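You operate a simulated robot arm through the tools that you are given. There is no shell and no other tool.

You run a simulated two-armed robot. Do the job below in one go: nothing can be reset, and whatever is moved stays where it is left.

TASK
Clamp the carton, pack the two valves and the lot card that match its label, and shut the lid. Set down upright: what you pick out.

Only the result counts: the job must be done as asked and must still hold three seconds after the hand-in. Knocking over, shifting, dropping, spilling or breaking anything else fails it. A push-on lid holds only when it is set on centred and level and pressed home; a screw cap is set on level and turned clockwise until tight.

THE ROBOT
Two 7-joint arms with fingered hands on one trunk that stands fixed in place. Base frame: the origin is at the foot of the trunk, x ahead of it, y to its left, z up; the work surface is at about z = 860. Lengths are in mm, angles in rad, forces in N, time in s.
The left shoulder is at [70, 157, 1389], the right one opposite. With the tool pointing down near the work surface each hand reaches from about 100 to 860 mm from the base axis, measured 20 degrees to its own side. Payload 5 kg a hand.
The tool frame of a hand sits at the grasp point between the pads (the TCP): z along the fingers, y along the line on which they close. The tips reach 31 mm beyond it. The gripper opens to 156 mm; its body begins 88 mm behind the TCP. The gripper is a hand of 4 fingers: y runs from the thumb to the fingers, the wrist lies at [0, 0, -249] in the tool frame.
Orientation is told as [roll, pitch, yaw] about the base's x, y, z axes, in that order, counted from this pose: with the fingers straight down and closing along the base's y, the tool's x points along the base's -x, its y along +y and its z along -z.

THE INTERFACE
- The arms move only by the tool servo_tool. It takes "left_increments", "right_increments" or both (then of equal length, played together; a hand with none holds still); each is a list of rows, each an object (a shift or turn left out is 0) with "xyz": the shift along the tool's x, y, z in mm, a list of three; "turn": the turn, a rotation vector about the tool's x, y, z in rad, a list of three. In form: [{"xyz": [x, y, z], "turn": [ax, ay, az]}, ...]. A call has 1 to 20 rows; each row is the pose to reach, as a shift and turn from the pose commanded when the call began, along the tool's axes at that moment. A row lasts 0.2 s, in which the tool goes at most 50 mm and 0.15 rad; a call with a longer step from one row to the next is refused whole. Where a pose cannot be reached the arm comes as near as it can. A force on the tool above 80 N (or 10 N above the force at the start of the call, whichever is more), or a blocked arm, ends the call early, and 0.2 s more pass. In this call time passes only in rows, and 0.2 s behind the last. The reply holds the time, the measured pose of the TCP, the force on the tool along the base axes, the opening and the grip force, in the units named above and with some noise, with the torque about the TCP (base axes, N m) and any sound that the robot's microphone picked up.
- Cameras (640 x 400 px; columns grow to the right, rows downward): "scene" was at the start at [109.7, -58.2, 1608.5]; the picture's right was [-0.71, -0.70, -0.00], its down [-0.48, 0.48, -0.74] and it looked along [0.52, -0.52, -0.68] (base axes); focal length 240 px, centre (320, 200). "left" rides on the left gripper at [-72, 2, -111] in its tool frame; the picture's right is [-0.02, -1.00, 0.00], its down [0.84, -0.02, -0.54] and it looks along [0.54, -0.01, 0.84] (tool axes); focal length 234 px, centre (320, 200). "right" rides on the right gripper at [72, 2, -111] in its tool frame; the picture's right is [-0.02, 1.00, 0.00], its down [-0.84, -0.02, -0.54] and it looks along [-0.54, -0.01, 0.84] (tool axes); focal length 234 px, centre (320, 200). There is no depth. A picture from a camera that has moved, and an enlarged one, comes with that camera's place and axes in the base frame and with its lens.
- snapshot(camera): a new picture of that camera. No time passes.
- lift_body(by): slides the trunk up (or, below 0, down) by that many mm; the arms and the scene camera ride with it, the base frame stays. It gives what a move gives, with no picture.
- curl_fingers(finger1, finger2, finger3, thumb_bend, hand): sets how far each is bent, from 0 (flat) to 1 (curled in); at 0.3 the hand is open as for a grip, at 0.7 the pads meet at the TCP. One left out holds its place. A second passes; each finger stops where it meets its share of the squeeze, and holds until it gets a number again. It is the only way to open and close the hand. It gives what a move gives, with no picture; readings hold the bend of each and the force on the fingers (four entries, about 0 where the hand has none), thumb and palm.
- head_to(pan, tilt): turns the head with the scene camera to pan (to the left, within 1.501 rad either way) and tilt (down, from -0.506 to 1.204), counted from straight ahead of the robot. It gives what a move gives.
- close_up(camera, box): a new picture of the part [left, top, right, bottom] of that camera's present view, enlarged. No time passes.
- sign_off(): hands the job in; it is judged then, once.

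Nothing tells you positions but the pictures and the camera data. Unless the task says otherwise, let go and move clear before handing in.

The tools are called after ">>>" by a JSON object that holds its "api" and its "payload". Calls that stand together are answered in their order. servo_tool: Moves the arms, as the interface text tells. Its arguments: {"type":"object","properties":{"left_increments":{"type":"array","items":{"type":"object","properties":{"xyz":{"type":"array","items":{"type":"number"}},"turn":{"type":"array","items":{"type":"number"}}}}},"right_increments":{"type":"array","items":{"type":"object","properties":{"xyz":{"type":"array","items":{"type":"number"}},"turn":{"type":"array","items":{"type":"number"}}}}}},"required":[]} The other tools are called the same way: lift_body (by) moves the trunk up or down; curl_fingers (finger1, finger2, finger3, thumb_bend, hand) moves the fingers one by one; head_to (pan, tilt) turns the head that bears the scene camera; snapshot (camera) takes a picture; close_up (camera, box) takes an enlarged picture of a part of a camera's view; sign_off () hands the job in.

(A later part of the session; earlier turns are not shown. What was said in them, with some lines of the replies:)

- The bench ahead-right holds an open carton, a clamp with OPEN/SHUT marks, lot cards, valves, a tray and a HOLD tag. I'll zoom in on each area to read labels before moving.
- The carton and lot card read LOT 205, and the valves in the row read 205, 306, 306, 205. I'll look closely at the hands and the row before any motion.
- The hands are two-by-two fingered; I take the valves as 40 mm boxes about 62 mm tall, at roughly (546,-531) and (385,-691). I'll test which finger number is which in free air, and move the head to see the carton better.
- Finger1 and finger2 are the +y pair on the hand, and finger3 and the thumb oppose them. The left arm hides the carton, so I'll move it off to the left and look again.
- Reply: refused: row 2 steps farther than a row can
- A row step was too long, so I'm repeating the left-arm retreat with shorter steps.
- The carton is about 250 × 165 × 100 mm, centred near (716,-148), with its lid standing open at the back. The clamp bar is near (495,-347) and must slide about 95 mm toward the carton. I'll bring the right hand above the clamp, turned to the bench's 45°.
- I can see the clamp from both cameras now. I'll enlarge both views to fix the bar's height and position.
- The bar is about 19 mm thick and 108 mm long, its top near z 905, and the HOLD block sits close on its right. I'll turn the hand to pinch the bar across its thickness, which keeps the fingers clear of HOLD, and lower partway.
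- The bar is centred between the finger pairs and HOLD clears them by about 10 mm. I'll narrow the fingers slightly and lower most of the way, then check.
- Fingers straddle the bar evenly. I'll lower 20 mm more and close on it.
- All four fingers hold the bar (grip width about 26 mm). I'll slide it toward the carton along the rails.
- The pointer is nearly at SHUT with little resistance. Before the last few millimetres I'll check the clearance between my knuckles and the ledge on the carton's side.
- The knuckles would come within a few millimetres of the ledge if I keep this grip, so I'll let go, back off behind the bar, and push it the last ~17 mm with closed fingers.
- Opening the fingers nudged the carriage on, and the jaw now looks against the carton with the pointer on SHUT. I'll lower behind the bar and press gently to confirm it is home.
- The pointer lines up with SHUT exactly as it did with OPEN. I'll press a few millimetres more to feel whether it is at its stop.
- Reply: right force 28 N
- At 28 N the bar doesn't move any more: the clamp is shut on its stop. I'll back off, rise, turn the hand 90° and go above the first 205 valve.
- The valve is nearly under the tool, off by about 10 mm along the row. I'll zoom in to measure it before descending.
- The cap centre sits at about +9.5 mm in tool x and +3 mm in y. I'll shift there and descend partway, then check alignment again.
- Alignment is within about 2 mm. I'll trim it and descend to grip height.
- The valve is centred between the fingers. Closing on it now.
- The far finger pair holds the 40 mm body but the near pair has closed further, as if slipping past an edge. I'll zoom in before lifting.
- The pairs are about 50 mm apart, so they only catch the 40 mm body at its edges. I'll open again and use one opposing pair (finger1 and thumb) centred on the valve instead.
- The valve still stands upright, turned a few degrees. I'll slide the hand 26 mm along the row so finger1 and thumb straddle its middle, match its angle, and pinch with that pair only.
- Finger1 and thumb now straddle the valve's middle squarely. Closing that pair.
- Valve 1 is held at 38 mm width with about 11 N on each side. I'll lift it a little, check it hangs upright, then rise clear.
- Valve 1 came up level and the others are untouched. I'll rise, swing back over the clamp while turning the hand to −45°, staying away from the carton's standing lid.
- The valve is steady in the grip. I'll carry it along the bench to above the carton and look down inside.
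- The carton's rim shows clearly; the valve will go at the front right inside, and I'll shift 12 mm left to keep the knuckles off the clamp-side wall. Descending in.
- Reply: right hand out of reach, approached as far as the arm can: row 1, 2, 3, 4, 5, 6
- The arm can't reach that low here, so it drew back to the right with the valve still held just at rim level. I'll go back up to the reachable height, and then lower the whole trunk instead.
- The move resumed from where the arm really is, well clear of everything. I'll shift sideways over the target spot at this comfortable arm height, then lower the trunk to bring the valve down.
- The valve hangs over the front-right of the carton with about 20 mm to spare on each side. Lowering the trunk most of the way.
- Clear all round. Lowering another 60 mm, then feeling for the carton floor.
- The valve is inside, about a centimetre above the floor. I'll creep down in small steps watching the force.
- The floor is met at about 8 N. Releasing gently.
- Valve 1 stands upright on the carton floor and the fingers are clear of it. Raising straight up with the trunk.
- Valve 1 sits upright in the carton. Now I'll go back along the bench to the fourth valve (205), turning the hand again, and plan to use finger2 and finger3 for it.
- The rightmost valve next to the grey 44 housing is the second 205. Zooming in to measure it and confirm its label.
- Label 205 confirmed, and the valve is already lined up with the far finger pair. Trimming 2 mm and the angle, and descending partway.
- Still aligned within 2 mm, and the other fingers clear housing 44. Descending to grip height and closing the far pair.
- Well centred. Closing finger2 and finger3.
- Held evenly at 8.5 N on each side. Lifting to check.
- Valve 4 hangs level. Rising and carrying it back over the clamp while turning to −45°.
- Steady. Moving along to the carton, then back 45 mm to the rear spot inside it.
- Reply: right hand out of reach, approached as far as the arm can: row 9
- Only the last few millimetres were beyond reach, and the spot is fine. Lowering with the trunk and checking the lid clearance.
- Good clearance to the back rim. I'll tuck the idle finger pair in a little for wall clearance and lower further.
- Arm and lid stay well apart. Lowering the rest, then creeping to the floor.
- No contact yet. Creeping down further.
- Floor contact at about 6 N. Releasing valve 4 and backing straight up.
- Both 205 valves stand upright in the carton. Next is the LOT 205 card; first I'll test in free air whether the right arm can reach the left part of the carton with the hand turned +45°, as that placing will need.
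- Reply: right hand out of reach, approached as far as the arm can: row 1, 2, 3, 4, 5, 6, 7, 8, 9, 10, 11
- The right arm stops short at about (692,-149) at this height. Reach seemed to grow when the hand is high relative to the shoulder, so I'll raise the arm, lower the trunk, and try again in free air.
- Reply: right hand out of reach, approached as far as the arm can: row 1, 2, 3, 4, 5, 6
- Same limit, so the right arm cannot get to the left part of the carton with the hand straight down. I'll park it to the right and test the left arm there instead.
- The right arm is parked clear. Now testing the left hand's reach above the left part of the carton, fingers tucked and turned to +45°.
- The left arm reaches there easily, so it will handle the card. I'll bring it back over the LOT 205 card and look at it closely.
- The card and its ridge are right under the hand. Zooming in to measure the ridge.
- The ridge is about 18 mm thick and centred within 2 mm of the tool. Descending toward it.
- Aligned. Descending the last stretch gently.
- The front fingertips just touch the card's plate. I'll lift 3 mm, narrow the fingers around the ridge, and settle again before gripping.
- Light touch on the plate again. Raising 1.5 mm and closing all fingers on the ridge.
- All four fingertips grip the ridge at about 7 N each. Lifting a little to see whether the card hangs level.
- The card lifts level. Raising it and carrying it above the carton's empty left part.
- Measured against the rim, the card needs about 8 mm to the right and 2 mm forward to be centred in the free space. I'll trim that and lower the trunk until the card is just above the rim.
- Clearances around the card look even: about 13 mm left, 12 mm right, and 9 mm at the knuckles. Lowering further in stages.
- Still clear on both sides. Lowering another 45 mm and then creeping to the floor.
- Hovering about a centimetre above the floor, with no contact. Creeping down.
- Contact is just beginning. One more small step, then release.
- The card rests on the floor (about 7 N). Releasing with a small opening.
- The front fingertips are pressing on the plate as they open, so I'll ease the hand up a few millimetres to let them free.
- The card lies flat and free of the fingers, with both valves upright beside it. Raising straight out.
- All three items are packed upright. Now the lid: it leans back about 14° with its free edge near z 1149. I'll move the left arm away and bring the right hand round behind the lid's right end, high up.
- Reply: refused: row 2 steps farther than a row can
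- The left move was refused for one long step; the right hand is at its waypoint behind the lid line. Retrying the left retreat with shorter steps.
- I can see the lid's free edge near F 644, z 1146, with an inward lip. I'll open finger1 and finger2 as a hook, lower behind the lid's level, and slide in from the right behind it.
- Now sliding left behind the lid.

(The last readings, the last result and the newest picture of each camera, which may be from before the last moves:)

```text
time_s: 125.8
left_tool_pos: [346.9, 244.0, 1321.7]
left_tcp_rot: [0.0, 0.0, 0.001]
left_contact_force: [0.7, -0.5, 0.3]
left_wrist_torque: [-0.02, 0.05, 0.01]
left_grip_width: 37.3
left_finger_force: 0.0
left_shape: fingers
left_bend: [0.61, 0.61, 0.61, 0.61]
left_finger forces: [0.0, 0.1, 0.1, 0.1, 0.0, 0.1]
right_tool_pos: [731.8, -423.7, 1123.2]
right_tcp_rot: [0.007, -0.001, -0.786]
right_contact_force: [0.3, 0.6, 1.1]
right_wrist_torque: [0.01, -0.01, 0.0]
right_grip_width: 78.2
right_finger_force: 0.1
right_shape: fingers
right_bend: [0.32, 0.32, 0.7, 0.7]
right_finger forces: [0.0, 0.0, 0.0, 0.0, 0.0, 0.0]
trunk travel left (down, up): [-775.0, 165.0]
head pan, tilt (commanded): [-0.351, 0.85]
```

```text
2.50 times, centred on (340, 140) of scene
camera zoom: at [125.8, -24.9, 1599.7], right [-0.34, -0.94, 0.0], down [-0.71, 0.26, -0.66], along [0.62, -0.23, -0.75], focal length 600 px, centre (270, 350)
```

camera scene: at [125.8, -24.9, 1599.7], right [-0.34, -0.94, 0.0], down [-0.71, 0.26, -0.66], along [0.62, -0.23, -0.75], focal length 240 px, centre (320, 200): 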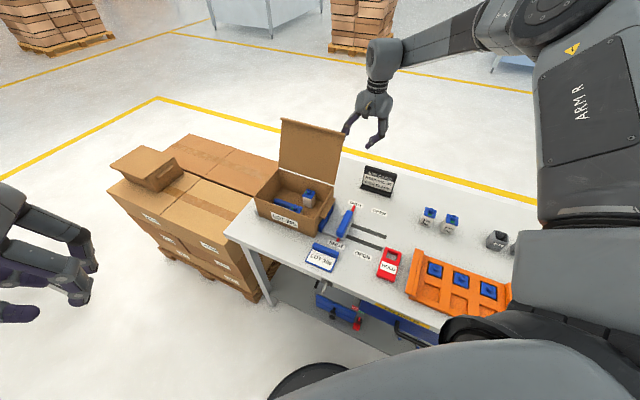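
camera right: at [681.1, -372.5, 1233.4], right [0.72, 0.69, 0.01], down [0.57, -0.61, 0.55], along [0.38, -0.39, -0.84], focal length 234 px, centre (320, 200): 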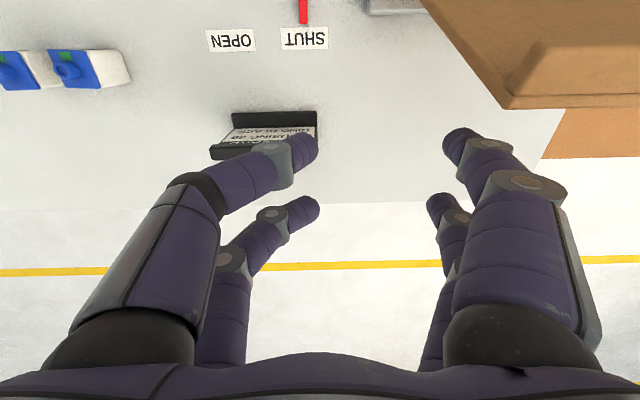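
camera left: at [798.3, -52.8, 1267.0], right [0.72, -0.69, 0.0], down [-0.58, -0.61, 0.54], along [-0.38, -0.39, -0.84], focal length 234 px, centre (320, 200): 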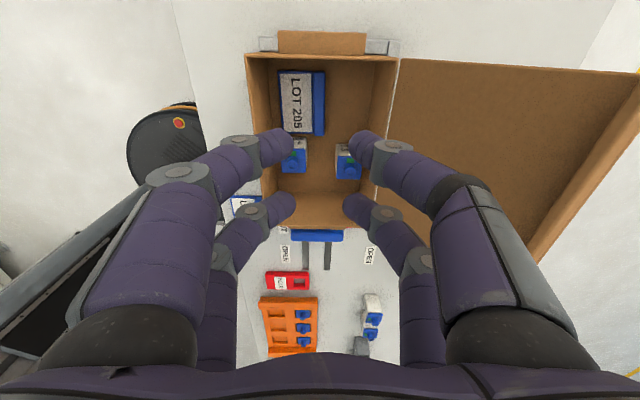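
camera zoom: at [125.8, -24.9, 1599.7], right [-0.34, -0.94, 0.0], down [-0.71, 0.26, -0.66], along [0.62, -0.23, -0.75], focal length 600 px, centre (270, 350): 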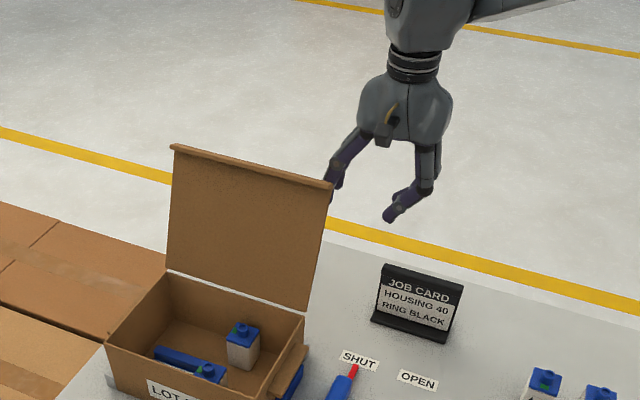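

The fingertips are now behind the lid's right edge. I'll overlap a bit more and begin pulling the lid forward slowly.

>>> {"api": "servo_tool", "payload": {"right_increments": [{"xyz": [0, 12, 0]}, {"xyz": [10, 15, 0]}, {"xyz": [20, 15, 0]}, {"xyz": [30, 15, 0]}, {"xyz": [40, 15, 0]}, {"xyz": [50, 15, 0]}, {"xyz": [60, 15, 0]}]}}

>>> {"api": "snapshot", "payload": {"camera": "right"}}

>>> {"api": "close_up", "payload": {"camera": "scene", "box": [230, 60, 410, 240]}}

```text
time_s: 127.4
left_tool_pos: [347.2, 243.7, 1321.9]
left_tcp_rot: [-0.001, 0.0, 0.001]
left_contact_force: [-0.2, -0.1, -0.1]
left_wrist_torque: [0.02, -0.03, 0.0]
left_grip_width: 37.3
left_finger_force: 0.1
left_shape: fingers
left_bend: [0.61, 0.61, 0.61, 0.61]
left_finger forces: [0.0, 0.0, 0.0, 0.0, 0.0, 0.0]
right_tool_pos: [696.5, -371.2, 1123.1]
right_tcp_rot: [0.009, -0.003, -0.785]
right_contact_force: [-0.4, 0.2, -0.2]
right_wrist_torque: [-0.01, 0.01, 0.02]
right_grip_width: 78.3
right_finger_force: 0.0
right_shape: fingers
right_bend: [0.32, 0.32, 0.7, 0.7]
right_finger forces: [0.1, 0.1, 0.1, 0.0, 0.0, 0.1]
trunk travel left (down, up): [-775.0, 165.0]
head pan, tilt (commanded): [-0.351, 0.85]
```

```text
taken
camera right: at [646.6, -319.2, 1234.0], right [0.72, 0.69, 0.01], down [0.57, -0.61, 0.55], along [0.38, -0.39, -0.84], focal length 234 px, centre (320, 200)
```

right: 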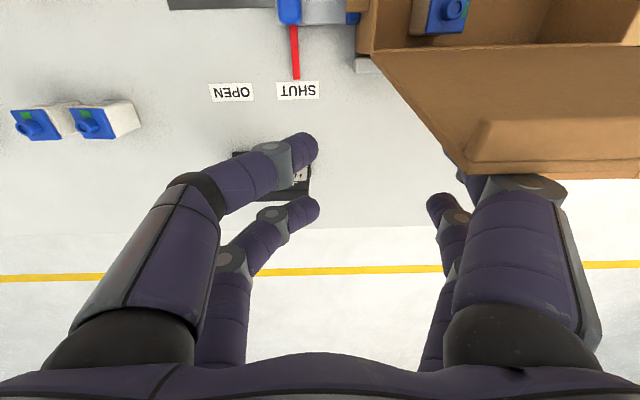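

```text
2.22 times, centred on (320, 150) of scene
camera zoom: at [124.3, -25.5, 1599.8], right [-0.34, -0.94, 0.0], down [-0.71, 0.26, -0.66], along [0.62, -0.23, -0.75], focal length 534 px, centre (320, 311)
```

zoom: 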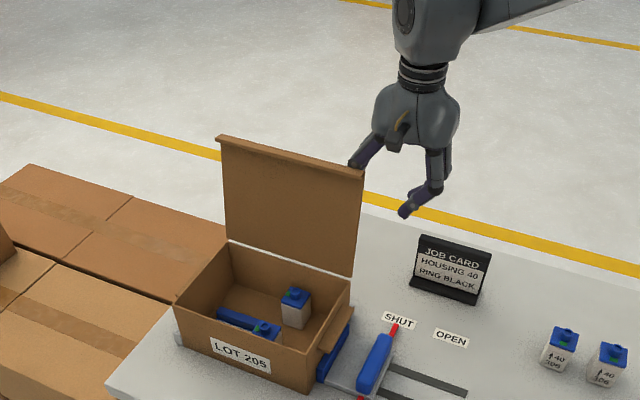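

The lid follows with almost no force and is now near vertical. Continuing slowly past vertical.

>>> {"api": "servo_tool", "payload": {"right_increments": [{"xyz": [8, 0, 0]}, {"xyz": [16, 0, 0]}, {"xyz": [24, 0, 0]}, {"xyz": [32, 0, 0]}, {"xyz": [40, 0, 0]}, {"xyz": [48, 0, 0]}]}}

>>> {"api": "snapshot", "payload": {"camera": "right"}}

>>> {"api": "close_up", "payload": {"camera": "scene", "box": [230, 60, 410, 240]}}

```text
time_s: 128.8
left_tool_pos: [346.7, 243.4, 1322.2]
left_tcp_rot: [-0.001, 0.001, 0.002]
left_contact_force: [0.0, 0.5, -0.4]
left_wrist_torque: [0.01, 0.02, -0.03]
left_grip_width: 37.3
left_finger_force: 0.1
left_shape: fingers
left_bend: [0.61, 0.61, 0.61, 0.61]
left_finger forces: [0.0, 0.0, 0.0, 0.0, 0.0, 0.0]
right_tool_pos: [663.2, -335.9, 1123.4]
right_tcp_rot: [0.009, -0.002, -0.786]
right_contact_force: [-0.2, -0.1, -0.3]
right_wrist_torque: [0.03, 0.01, -0.05]
right_grip_width: 78.1
right_finger_force: 0.1
right_shape: fingers
right_bend: [0.32, 0.32, 0.7, 0.7]
right_finger forces: [0.0, 0.1, 0.0, 0.0, 0.1, 0.0]
trunk travel left (down, up): [-775.0, 165.0]
head pan, tilt (commanded): [-0.351, 0.85]
```

```text
taken
camera right: at [612.7, -284.2, 1233.6], right [0.72, 0.69, 0.01], down [0.57, -0.61, 0.55], along [0.38, -0.39, -0.84], focal length 234 px, centre (320, 200)
```

right: 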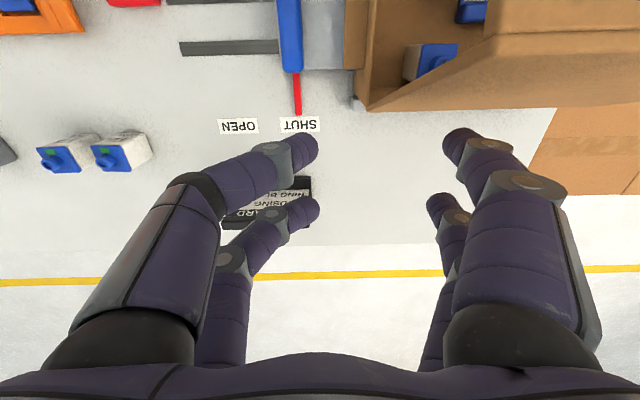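

```text
2.22 times, centred on (320, 150) of scene
camera zoom: at [124.4, -25.5, 1599.8], right [-0.34, -0.94, 0.0], down [-0.71, 0.26, -0.66], along [0.62, -0.23, -0.75], focal length 534 px, centre (320, 311)
```

zoom: 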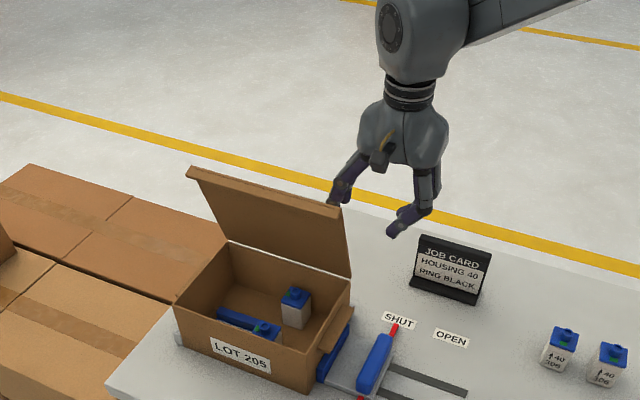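

The lid has gone past vertical and is tipping forward by itself. I'll hold still a moment to see it settle.

>>> {"api": "servo_tool", "payload": {"right_increments": [{"xyz": [0, 0, 0]}, {"xyz": [0, 0, 0]}, {"xyz": [0, 0, 0]}]}}

>>> {"api": "snapshot", "payload": {"camera": "right"}}

>>> {"api": "close_up", "payload": {"camera": "scene", "box": [230, 60, 410, 240]}}

```text
time_s: 129.6
left_tool_pos: [346.2, 243.7, 1322.2]
left_tcp_rot: [0.001, -0.001, 0.0]
left_contact_force: [-0.5, -0.8, 0.2]
left_wrist_torque: [0.0, -0.03, -0.02]
left_grip_width: 37.1
left_finger_force: 0.0
left_shape: fingers
left_bend: [0.61, 0.61, 0.61, 0.61]
left_finger forces: [0.0, 0.0, 0.0, 0.0, 0.0, 0.0]
right_tool_pos: [664.5, -336.2, 1123.3]
right_tcp_rot: [0.008, -0.002, -0.786]
right_contact_force: [-0.3, -0.6, 0.6]
right_wrist_torque: [0.01, 0.01, -0.03]
right_grip_width: 78.1
right_finger_force: 0.0
right_shape: fingers
right_bend: [0.32, 0.32, 0.7, 0.7]
right_finger forces: [0.1, 0.0, 0.0, 0.0, 0.1, 0.0]
trunk travel left (down, up): [-775.0, 165.0]
head pan, tilt (commanded): [-0.351, 0.85]
```

```text
taken
camera right: at [613.0, -284.4, 1233.6], right [0.72, 0.69, 0.01], down [0.57, -0.61, 0.55], along [0.38, -0.39, -0.84], focal length 234 px, centre (320, 200)
```

right: 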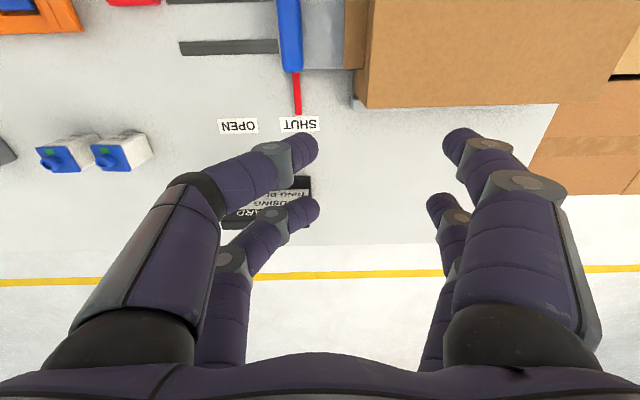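

```text
2.22 times, centred on (320, 150) of scene
camera zoom: at [124.6, -25.8, 1599.8], right [-0.34, -0.94, 0.0], down [-0.71, 0.26, -0.66], along [0.62, -0.23, -0.75], focal length 534 px, centre (320, 311)
```

zoom: 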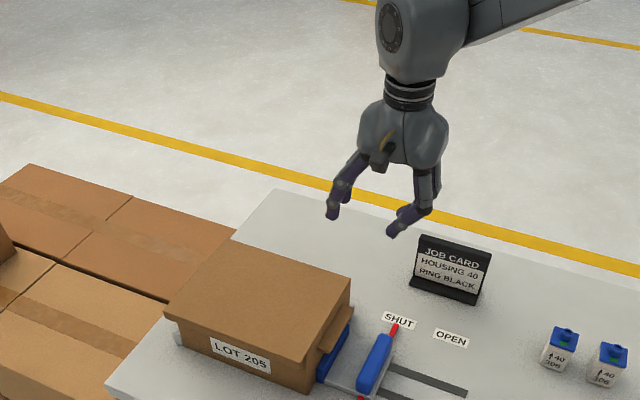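

The lid has dropped shut. Let me inspect how it sits.

>>> {"api": "close_up", "payload": {"camera": "scene", "box": [240, 160, 340, 240]}}

>>> {"api": "close_up", "payload": {"camera": "right", "box": [340, 0, 640, 140]}}

```text
5.00 times, centred on (290, 200) of scene
camera zoom: at [124.6, -25.8, 1599.8], right [-0.34, -0.94, 0.0], down [-0.71, 0.26, -0.66], along [0.62, -0.23, -0.75], focal length 1200 px, centre (470, 200)
```

zoom: 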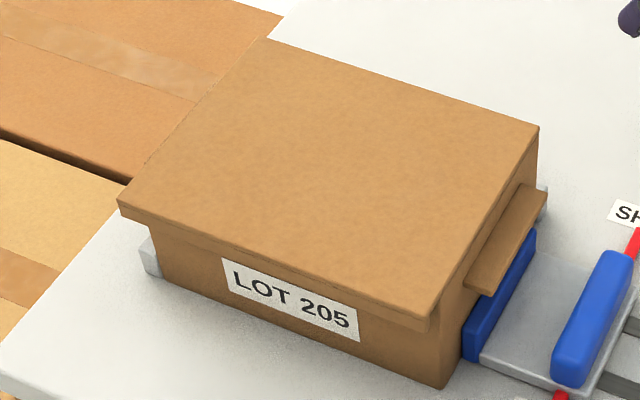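

```text
2.13 times, centred on (490, 70) of right
camera zoom: at [613.0, -284.4, 1233.6], right [0.72, 0.69, 0.01], down [0.57, -0.61, 0.55], along [0.38, -0.39, -0.84], focal length 500 px, centre (-43, 477)
```

zoom: 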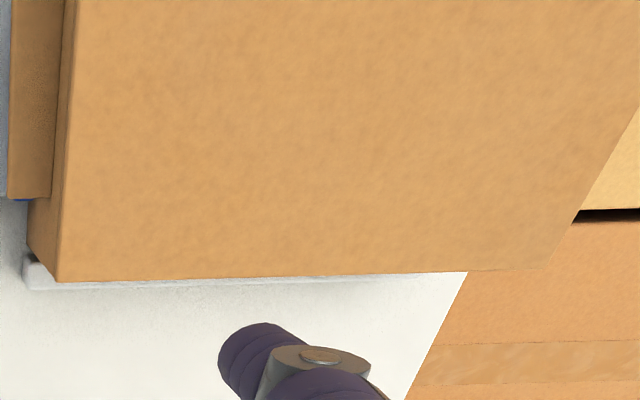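

It lies flat with its lip over the front wall. I'll move the right hand clear and press the lid's front centre down gently with the left fist to be sure it is home.

>>> {"api": "servo_tool", "payload": {"right_increments": [{"xyz": [0, -30, -30]}, {"xyz": [0, -60, -60]}, {"xyz": [0, -90, -90]}, {"xyz": [0, -130, -100]}, {"xyz": [0, -175, -100]}, {"xyz": [0, -220, -100]}, {"xyz": [20, -265, -100]}]}}

>>> {"api": "curl_fingers", "payload": {"hand": "left", "finger1": 0.7, "finger2": 0.7, "finger3": 0.7, "thumb_bend": 0.7}}

>>> {"api": "servo_tool", "payload": {"left_increments": [{"xyz": [-28, -29, 8], "turn": [0, 0, -0.065]}, {"xyz": [-56, -58, 16], "turn": [0, 0, -0.13]}, {"xyz": [-84, -87, 24], "turn": [0, 0, -0.196]}, {"xyz": [-112, -116, 32], "turn": [0, 0, -0.262]}, {"xyz": [-140, -145, 40], "turn": [0, 0, -0.327]}, {"xyz": [-168, -174, 48], "turn": [0, 0, -0.393]}, {"xyz": [-196, -203, 60], "turn": [0, 0, -0.458]}, {"xyz": [-224, -232, 75], "turn": [0, 0, -0.523]}, {"xyz": [-250, -261, 95], "turn": [0, 0, -0.589]}, {"xyz": [-276, -290, 115], "turn": [0, 0, -0.654]}, {"xyz": [-302, -319, 135], "turn": [0, 0, -0.72]}, {"xyz": [-327, -348, 155], "turn": [0, 0, -0.785]}]}}

>>> {"api": "snapshot", "payload": {"camera": "scene"}}

>>> {"api": "snapshot", "payload": {"camera": "left"}}

```text
time_s: 131.2
left_tool_pos: [344.0, 243.1, 1322.4]
left_tcp_rot: [0.0, -0.001, -0.002]
left_contact_force: [-0.9, 0.6, -0.2]
left_wrist_torque: [0.0, -0.02, 0.02]
left_grip_width: 37.2
left_finger_force: 0.1
left_shape: fingers
left_bend: [0.61, 0.61, 0.61, 0.61]
left_finger forces: [0.0, 0.0, 0.1, 0.0, 0.0, 0.1]
right_tool_pos: [459.3, -508.9, 1220.6]
right_tcp_rot: [0.01, -0.002, -0.785]
right_contact_force: [0.2, 0.9, -0.2]
right_wrist_torque: [0.05, -0.05, 0.01]
right_grip_width: 78.3
right_finger_force: 0.0
right_shape: fingers
right_bend: [0.32, 0.32, 0.7, 0.7]
right_finger forces: [0.0, 0.0, 0.0, 0.0, 0.1, 0.0]
trunk travel left (down, up): [-775.0, 165.0]
head pan, tilt (commanded): [-0.351, 0.85]
```

```text
time_s: 132.2
left_tool_pos: [346.4, 242.4, 1321.8]
left_tcp_rot: [0.0, 0.0, 0.0]
left_contact_force: [0.5, -1.1, 0.4]
left_wrist_torque: [0.02, 0.02, 0.02]
left_grip_width: 4.6
left_finger_force: 0.1
left_shape: fingers
left_bend: [0.7, 0.7, 0.7, 0.7]
left_finger forces: [0.0, 0.1, 0.1, 0.0, 0.0, 0.1]
right_tool_pos: [464.2, -508.6, 1220.5]
right_tcp_rot: [0.007, 0.0, -0.786]
right_contact_force: [0.8, 0.8, -0.1]
right_wrist_torque: [0.0, 0.0, -0.01]
right_grip_width: 78.2
right_finger_force: 0.0
right_shape: fingers
right_bend: [0.32, 0.32, 0.7, 0.7]
right_finger forces: [0.0, 0.0, 0.1, 0.1, 0.0, 0.1]
trunk travel left (down, up): [-775.0, 165.0]
head pan, tilt (commanded): [-0.351, 0.85]
```

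```text
time_s: 134.8
left_tool_pos: [674.0, -105.6, 1168.0]
left_tcp_rot: [0.003, -0.003, 0.788]
left_contact_force: [0.1, 0.4, -0.2]
left_wrist_torque: [0.02, 0.03, -0.02]
left_grip_width: 4.5
left_finger_force: 0.0
left_shape: fingers
left_bend: [0.7, 0.7, 0.7, 0.7]
left_finger forces: [0.0, 0.0, 0.1, 0.0, 0.1, 0.0]
right_tool_pos: [463.3, -511.7, 1219.7]
right_tcp_rot: [0.008, -0.002, -0.786]
right_contact_force: [0.8, -0.3, 0.1]
right_wrist_torque: [0.04, 0.01, 0.01]
right_grip_width: 78.2
right_finger_force: 0.1
right_shape: fingers
right_bend: [0.32, 0.32, 0.7, 0.7]
right_finger forces: [0.1, 0.0, 0.0, 0.0, 0.0, 0.0]
trunk travel left (down, up): [-775.0, 165.0]
head pan, tilt (commanded): [-0.351, 0.85]
```

```text
taken
camera scene: at [125.6, -28.8, 1599.7], right [-0.34, -0.94, 0.0], down [-0.71, 0.26, -0.66], along [0.62, -0.23, -0.75], focal length 240 px, centre (320, 200)
```

scene: 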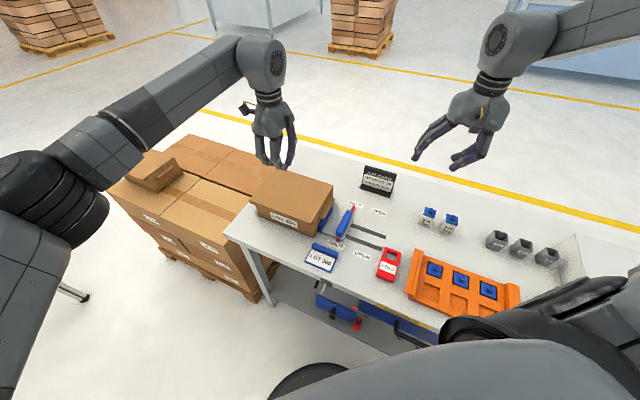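

```text
taken
camera left: at [720.5, -53.6, 1278.6], right [0.72, -0.69, 0.0], down [-0.58, -0.61, 0.54], along [-0.38, -0.39, -0.84], focal length 234 px, centre (320, 200)
```

left: 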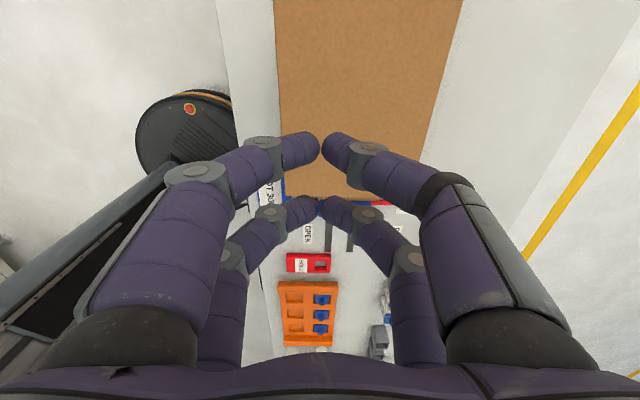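

The left fist is over the lid's front centre. Lowering and then pressing softly.

>>> {"api": "servo_tool", "payload": {"left_increments": [{"xyz": [0, 0, 35]}, {"xyz": [0, 0, 70]}, {"xyz": [0, 0, 105]}, {"xyz": [0, 0, 130]}, {"xyz": [0, 0, 150]}, {"xyz": [0, 0, 158]}]}}

>>> {"api": "close_up", "payload": {"camera": "scene", "box": [220, 110, 350, 250]}}

```text
time_s: 136.2
left_tool_pos: [672.1, -106.6, 1010.7]
left_tcp_rot: [0.0, 0.0, 0.786]
left_contact_force: [0.5, -0.3, 0.1]
left_wrist_torque: [0.03, 0.02, 0.01]
left_grip_width: 4.6
left_finger_force: 0.1
left_shape: fingers
left_bend: [0.7, 0.7, 0.7, 0.7]
left_finger forces: [0.0, 0.0, 0.0, 0.0, 0.1, 0.0]
right_tool_pos: [463.5, -509.7, 1220.5]
right_tcp_rot: [0.008, -0.002, -0.786]
right_contact_force: [0.5, 0.7, 0.1]
right_wrist_torque: [-0.01, -0.01, -0.03]
right_grip_width: 78.1
right_finger_force: 0.0
right_shape: fingers
right_bend: [0.32, 0.32, 0.7, 0.7]
right_finger forces: [0.0, 0.1, 0.0, 0.1, 0.1, 0.0]
trunk travel left (down, up): [-775.0, 165.0]
head pan, tilt (commanded): [-0.351, 0.85]
```

```text
2.86 times, centred on (285, 180) of scene
camera zoom: at [124.5, -25.8, 1599.8], right [-0.34, -0.94, 0.0], down [-0.71, 0.26, -0.66], along [0.62, -0.23, -0.75], focal length 686 px, centre (420, 257)
```

zoom: 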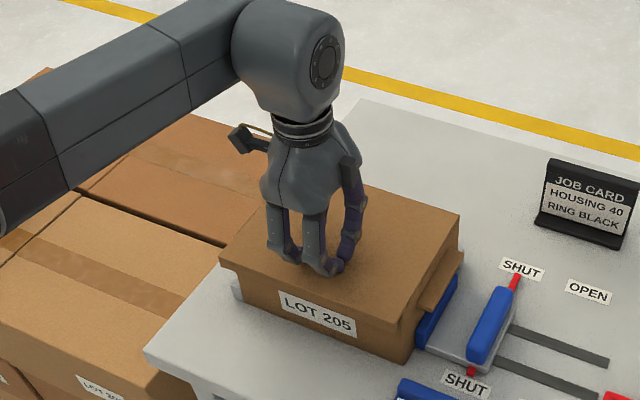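

>>> {"api": "servo_tool", "payload": {"left_increments": [{"xyz": [0, 0, 2]}, {"xyz": [0, 0, 4]}, {"xyz": [0, 0, 6]}, {"xyz": [0, 0, 8]}]}}

>>> {"api": "servo_tool", "payload": {"left_increments": [{"xyz": [0, 0, 2]}, {"xyz": [0, 0, 4]}]}}

```text
time_s: 137.2
left_tool_pos: [671.1, -104.8, 1006.5]
left_tcp_rot: [-0.007, 0.0, 0.787]
left_contact_force: [7.9, 0.5, 34.8]
left_wrist_torque: [-0.03, -0.45, -0.02]
left_grip_width: 4.4
left_finger_force: 17.1
left_shape: fingers
left_bend: [0.7, 0.7, 0.71, 0.7]
left_finger forces: [4.7, 5.4, 8.8, 0.0, 15.4, 0.1]
right_tool_pos: [460.7, -509.1, 1222.1]
right_tcp_rot: [0.01, -0.003, -0.785]
right_contact_force: [0.1, -0.4, 0.3]
right_wrist_torque: [-0.04, -0.06, -0.03]
right_grip_width: 78.2
right_finger_force: 0.1
right_shape: fingers
right_bend: [0.32, 0.32, 0.7, 0.7]
right_finger forces: [0.0, 0.1, 0.1, 0.0, 0.0, 0.0]
trunk travel left (down, up): [-775.0, 165.0]
head pan, tilt (commanded): [-0.351, 0.85]
```

```text
time_s: 137.8
left_tool_pos: [671.1, -105.9, 1004.9]
left_tcp_rot: [-0.012, -0.005, 0.786]
left_contact_force: [8.1, 1.4, 50.6]
left_wrist_torque: [-0.01, -0.51, -0.07]
left_grip_width: 4.2
left_finger_force: 25.3
left_shape: fingers
left_bend: [0.71, 0.71, 0.71, 0.7]
left_finger forces: [7.7, 9.1, 11.8, 0.0, 21.2, 0.1]
right_tool_pos: [459.4, -508.5, 1222.2]
right_tcp_rot: [0.01, -0.006, -0.784]
right_contact_force: [-0.6, -0.1, -0.5]
right_wrist_torque: [-0.02, 0.0, 0.01]
right_grip_width: 78.1
right_finger_force: 0.1
right_shape: fingers
right_bend: [0.32, 0.32, 0.7, 0.7]
right_finger forces: [0.1, 0.0, 0.1, 0.1, 0.0, 0.0]
trunk travel left (down, up): [-775.0, 165.0]
head pan, tilt (commanded): [-0.351, 0.85]
```

The lid is firm under about 50 N, so it is home. Backing the left hand straight up and away.

>>> {"api": "servo_tool", "payload": {"left_increments": [{"xyz": [0, 0, -15]}, {"xyz": [0, 0, -40]}, {"xyz": [0, 0, -80]}, {"xyz": [0, 0, -120]}, {"xyz": [0, 0, -160]}, {"xyz": [3, 40, -165]}, {"xyz": [6, 85, -170]}, {"xyz": [9, 130, -175]}, {"xyz": [12, 175, -180]}, {"xyz": [15, 220, -185]}, {"xyz": [18, 265, -190]}, {"xyz": [21, 310, -195]}]}}

>>> {"api": "snapshot", "payload": {"camera": "scene"}}

>>> {"api": "close_up", "payload": {"camera": "scene", "box": [235, 150, 375, 260]}}

>>> {"api": "close_up", "payload": {"camera": "scene", "box": [340, 150, 560, 320]}}

```text
time_s: 140.4
left_tool_pos: [434.8, 100.7, 1195.3]
left_tcp_rot: [-0.002, -0.001, 0.785]
left_contact_force: [-0.2, 0.0, 0.1]
left_wrist_torque: [-0.01, -0.04, 0.02]
left_grip_width: 4.2
left_finger_force: 0.1
left_shape: fingers
left_bend: [0.7, 0.7, 0.7, 0.7]
left_finger forces: [0.0, 0.0, 0.0, 0.0, 0.0, 0.0]
right_tool_pos: [461.8, -508.3, 1222.7]
right_tcp_rot: [0.008, -0.002, -0.785]
right_contact_force: [0.0, 0.5, 0.7]
right_wrist_torque: [-0.06, -0.02, 0.01]
right_grip_width: 78.4
right_finger_force: 0.1
right_shape: fingers
right_bend: [0.32, 0.32, 0.7, 0.7]
right_finger forces: [0.0, 0.1, 0.1, 0.0, 0.0, 0.0]
trunk travel left (down, up): [-775.0, 165.0]
head pan, tilt (commanded): [-0.351, 0.85]
```

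```text
taken
camera scene: at [122.2, -23.6, 1600.1], right [-0.34, -0.94, 0.0], down [-0.7, 0.26, -0.66], along [0.62, -0.23, -0.75], focal length 240 px, centre (320, 200)
```

scene: 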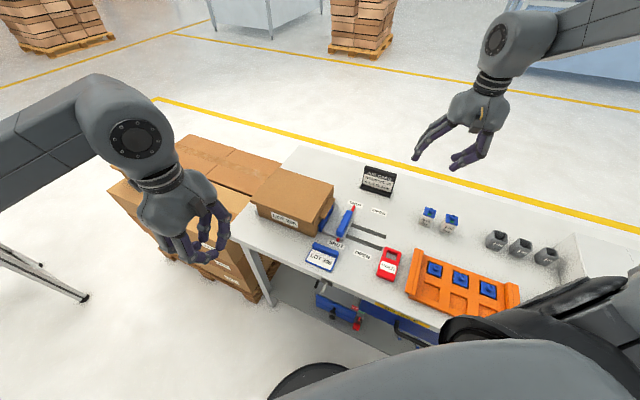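

```text
3.64 times, centred on (305, 205) of scene
camera zoom: at [122.2, -23.6, 1600.1], right [-0.34, -0.94, 0.0], down [-0.7, 0.26, -0.66], along [0.62, -0.23, -0.75], focal length 873 px, centre (374, 182)
```

zoom: 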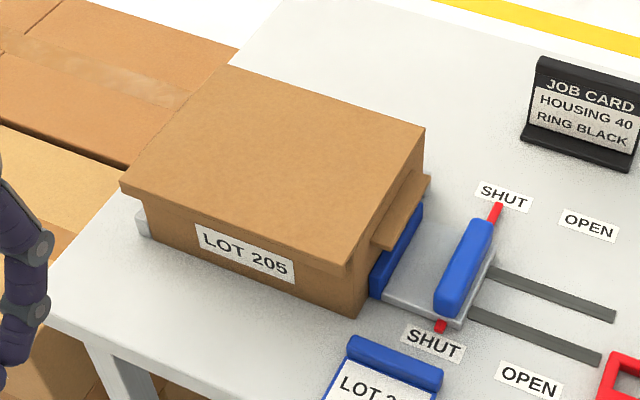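

```text
2.35 times, centred on (450, 235) of scene
camera zoom: at [122.2, -23.6, 1600.1], right [-0.34, -0.94, 0.0], down [-0.7, 0.26, -0.66], along [0.62, -0.23, -0.75], focal length 565 px, centre (14, 118)
```

zoom: 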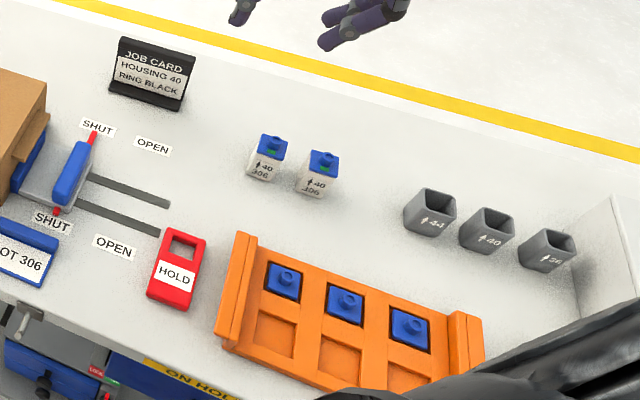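

The clamp pointer is at SHUT, the lid lies flat, and both 205 valves and the LOT 205 card are inside. The remaining items look undisturbed and both hands are clear, so I'm handing in.

>>> {"api": "sign_off", "payload": {}}

```text
The job is handed in.
```

The carton labelled LOT 205 is clamped, packed and shut, and the job is handed in. I haven't been told how it was judged.

- **Clamp:** the slide is at its stop with the pointer on SHUT, and it did not move further under about 28 N.
- **Contents:** both 205 valves were upright and the LOT 205 card was flat, label up, just before the lid closed.
- **Lid:** I pulled it forward from behind. Once past vertical it dropped shut on its own rather than being lowered. I then pressed the front centre with about 50 N; it was firm and lies flat.
- **Everything else:** the two 306 valves, the LOT 306 card, the HOLD block, the tray, the grey housings and the job card look as they were in the last picture.

The first grip on one of the 205 valves caught only its edges and turned it a few degrees where it stood. I let go, took a better grip and packed it.
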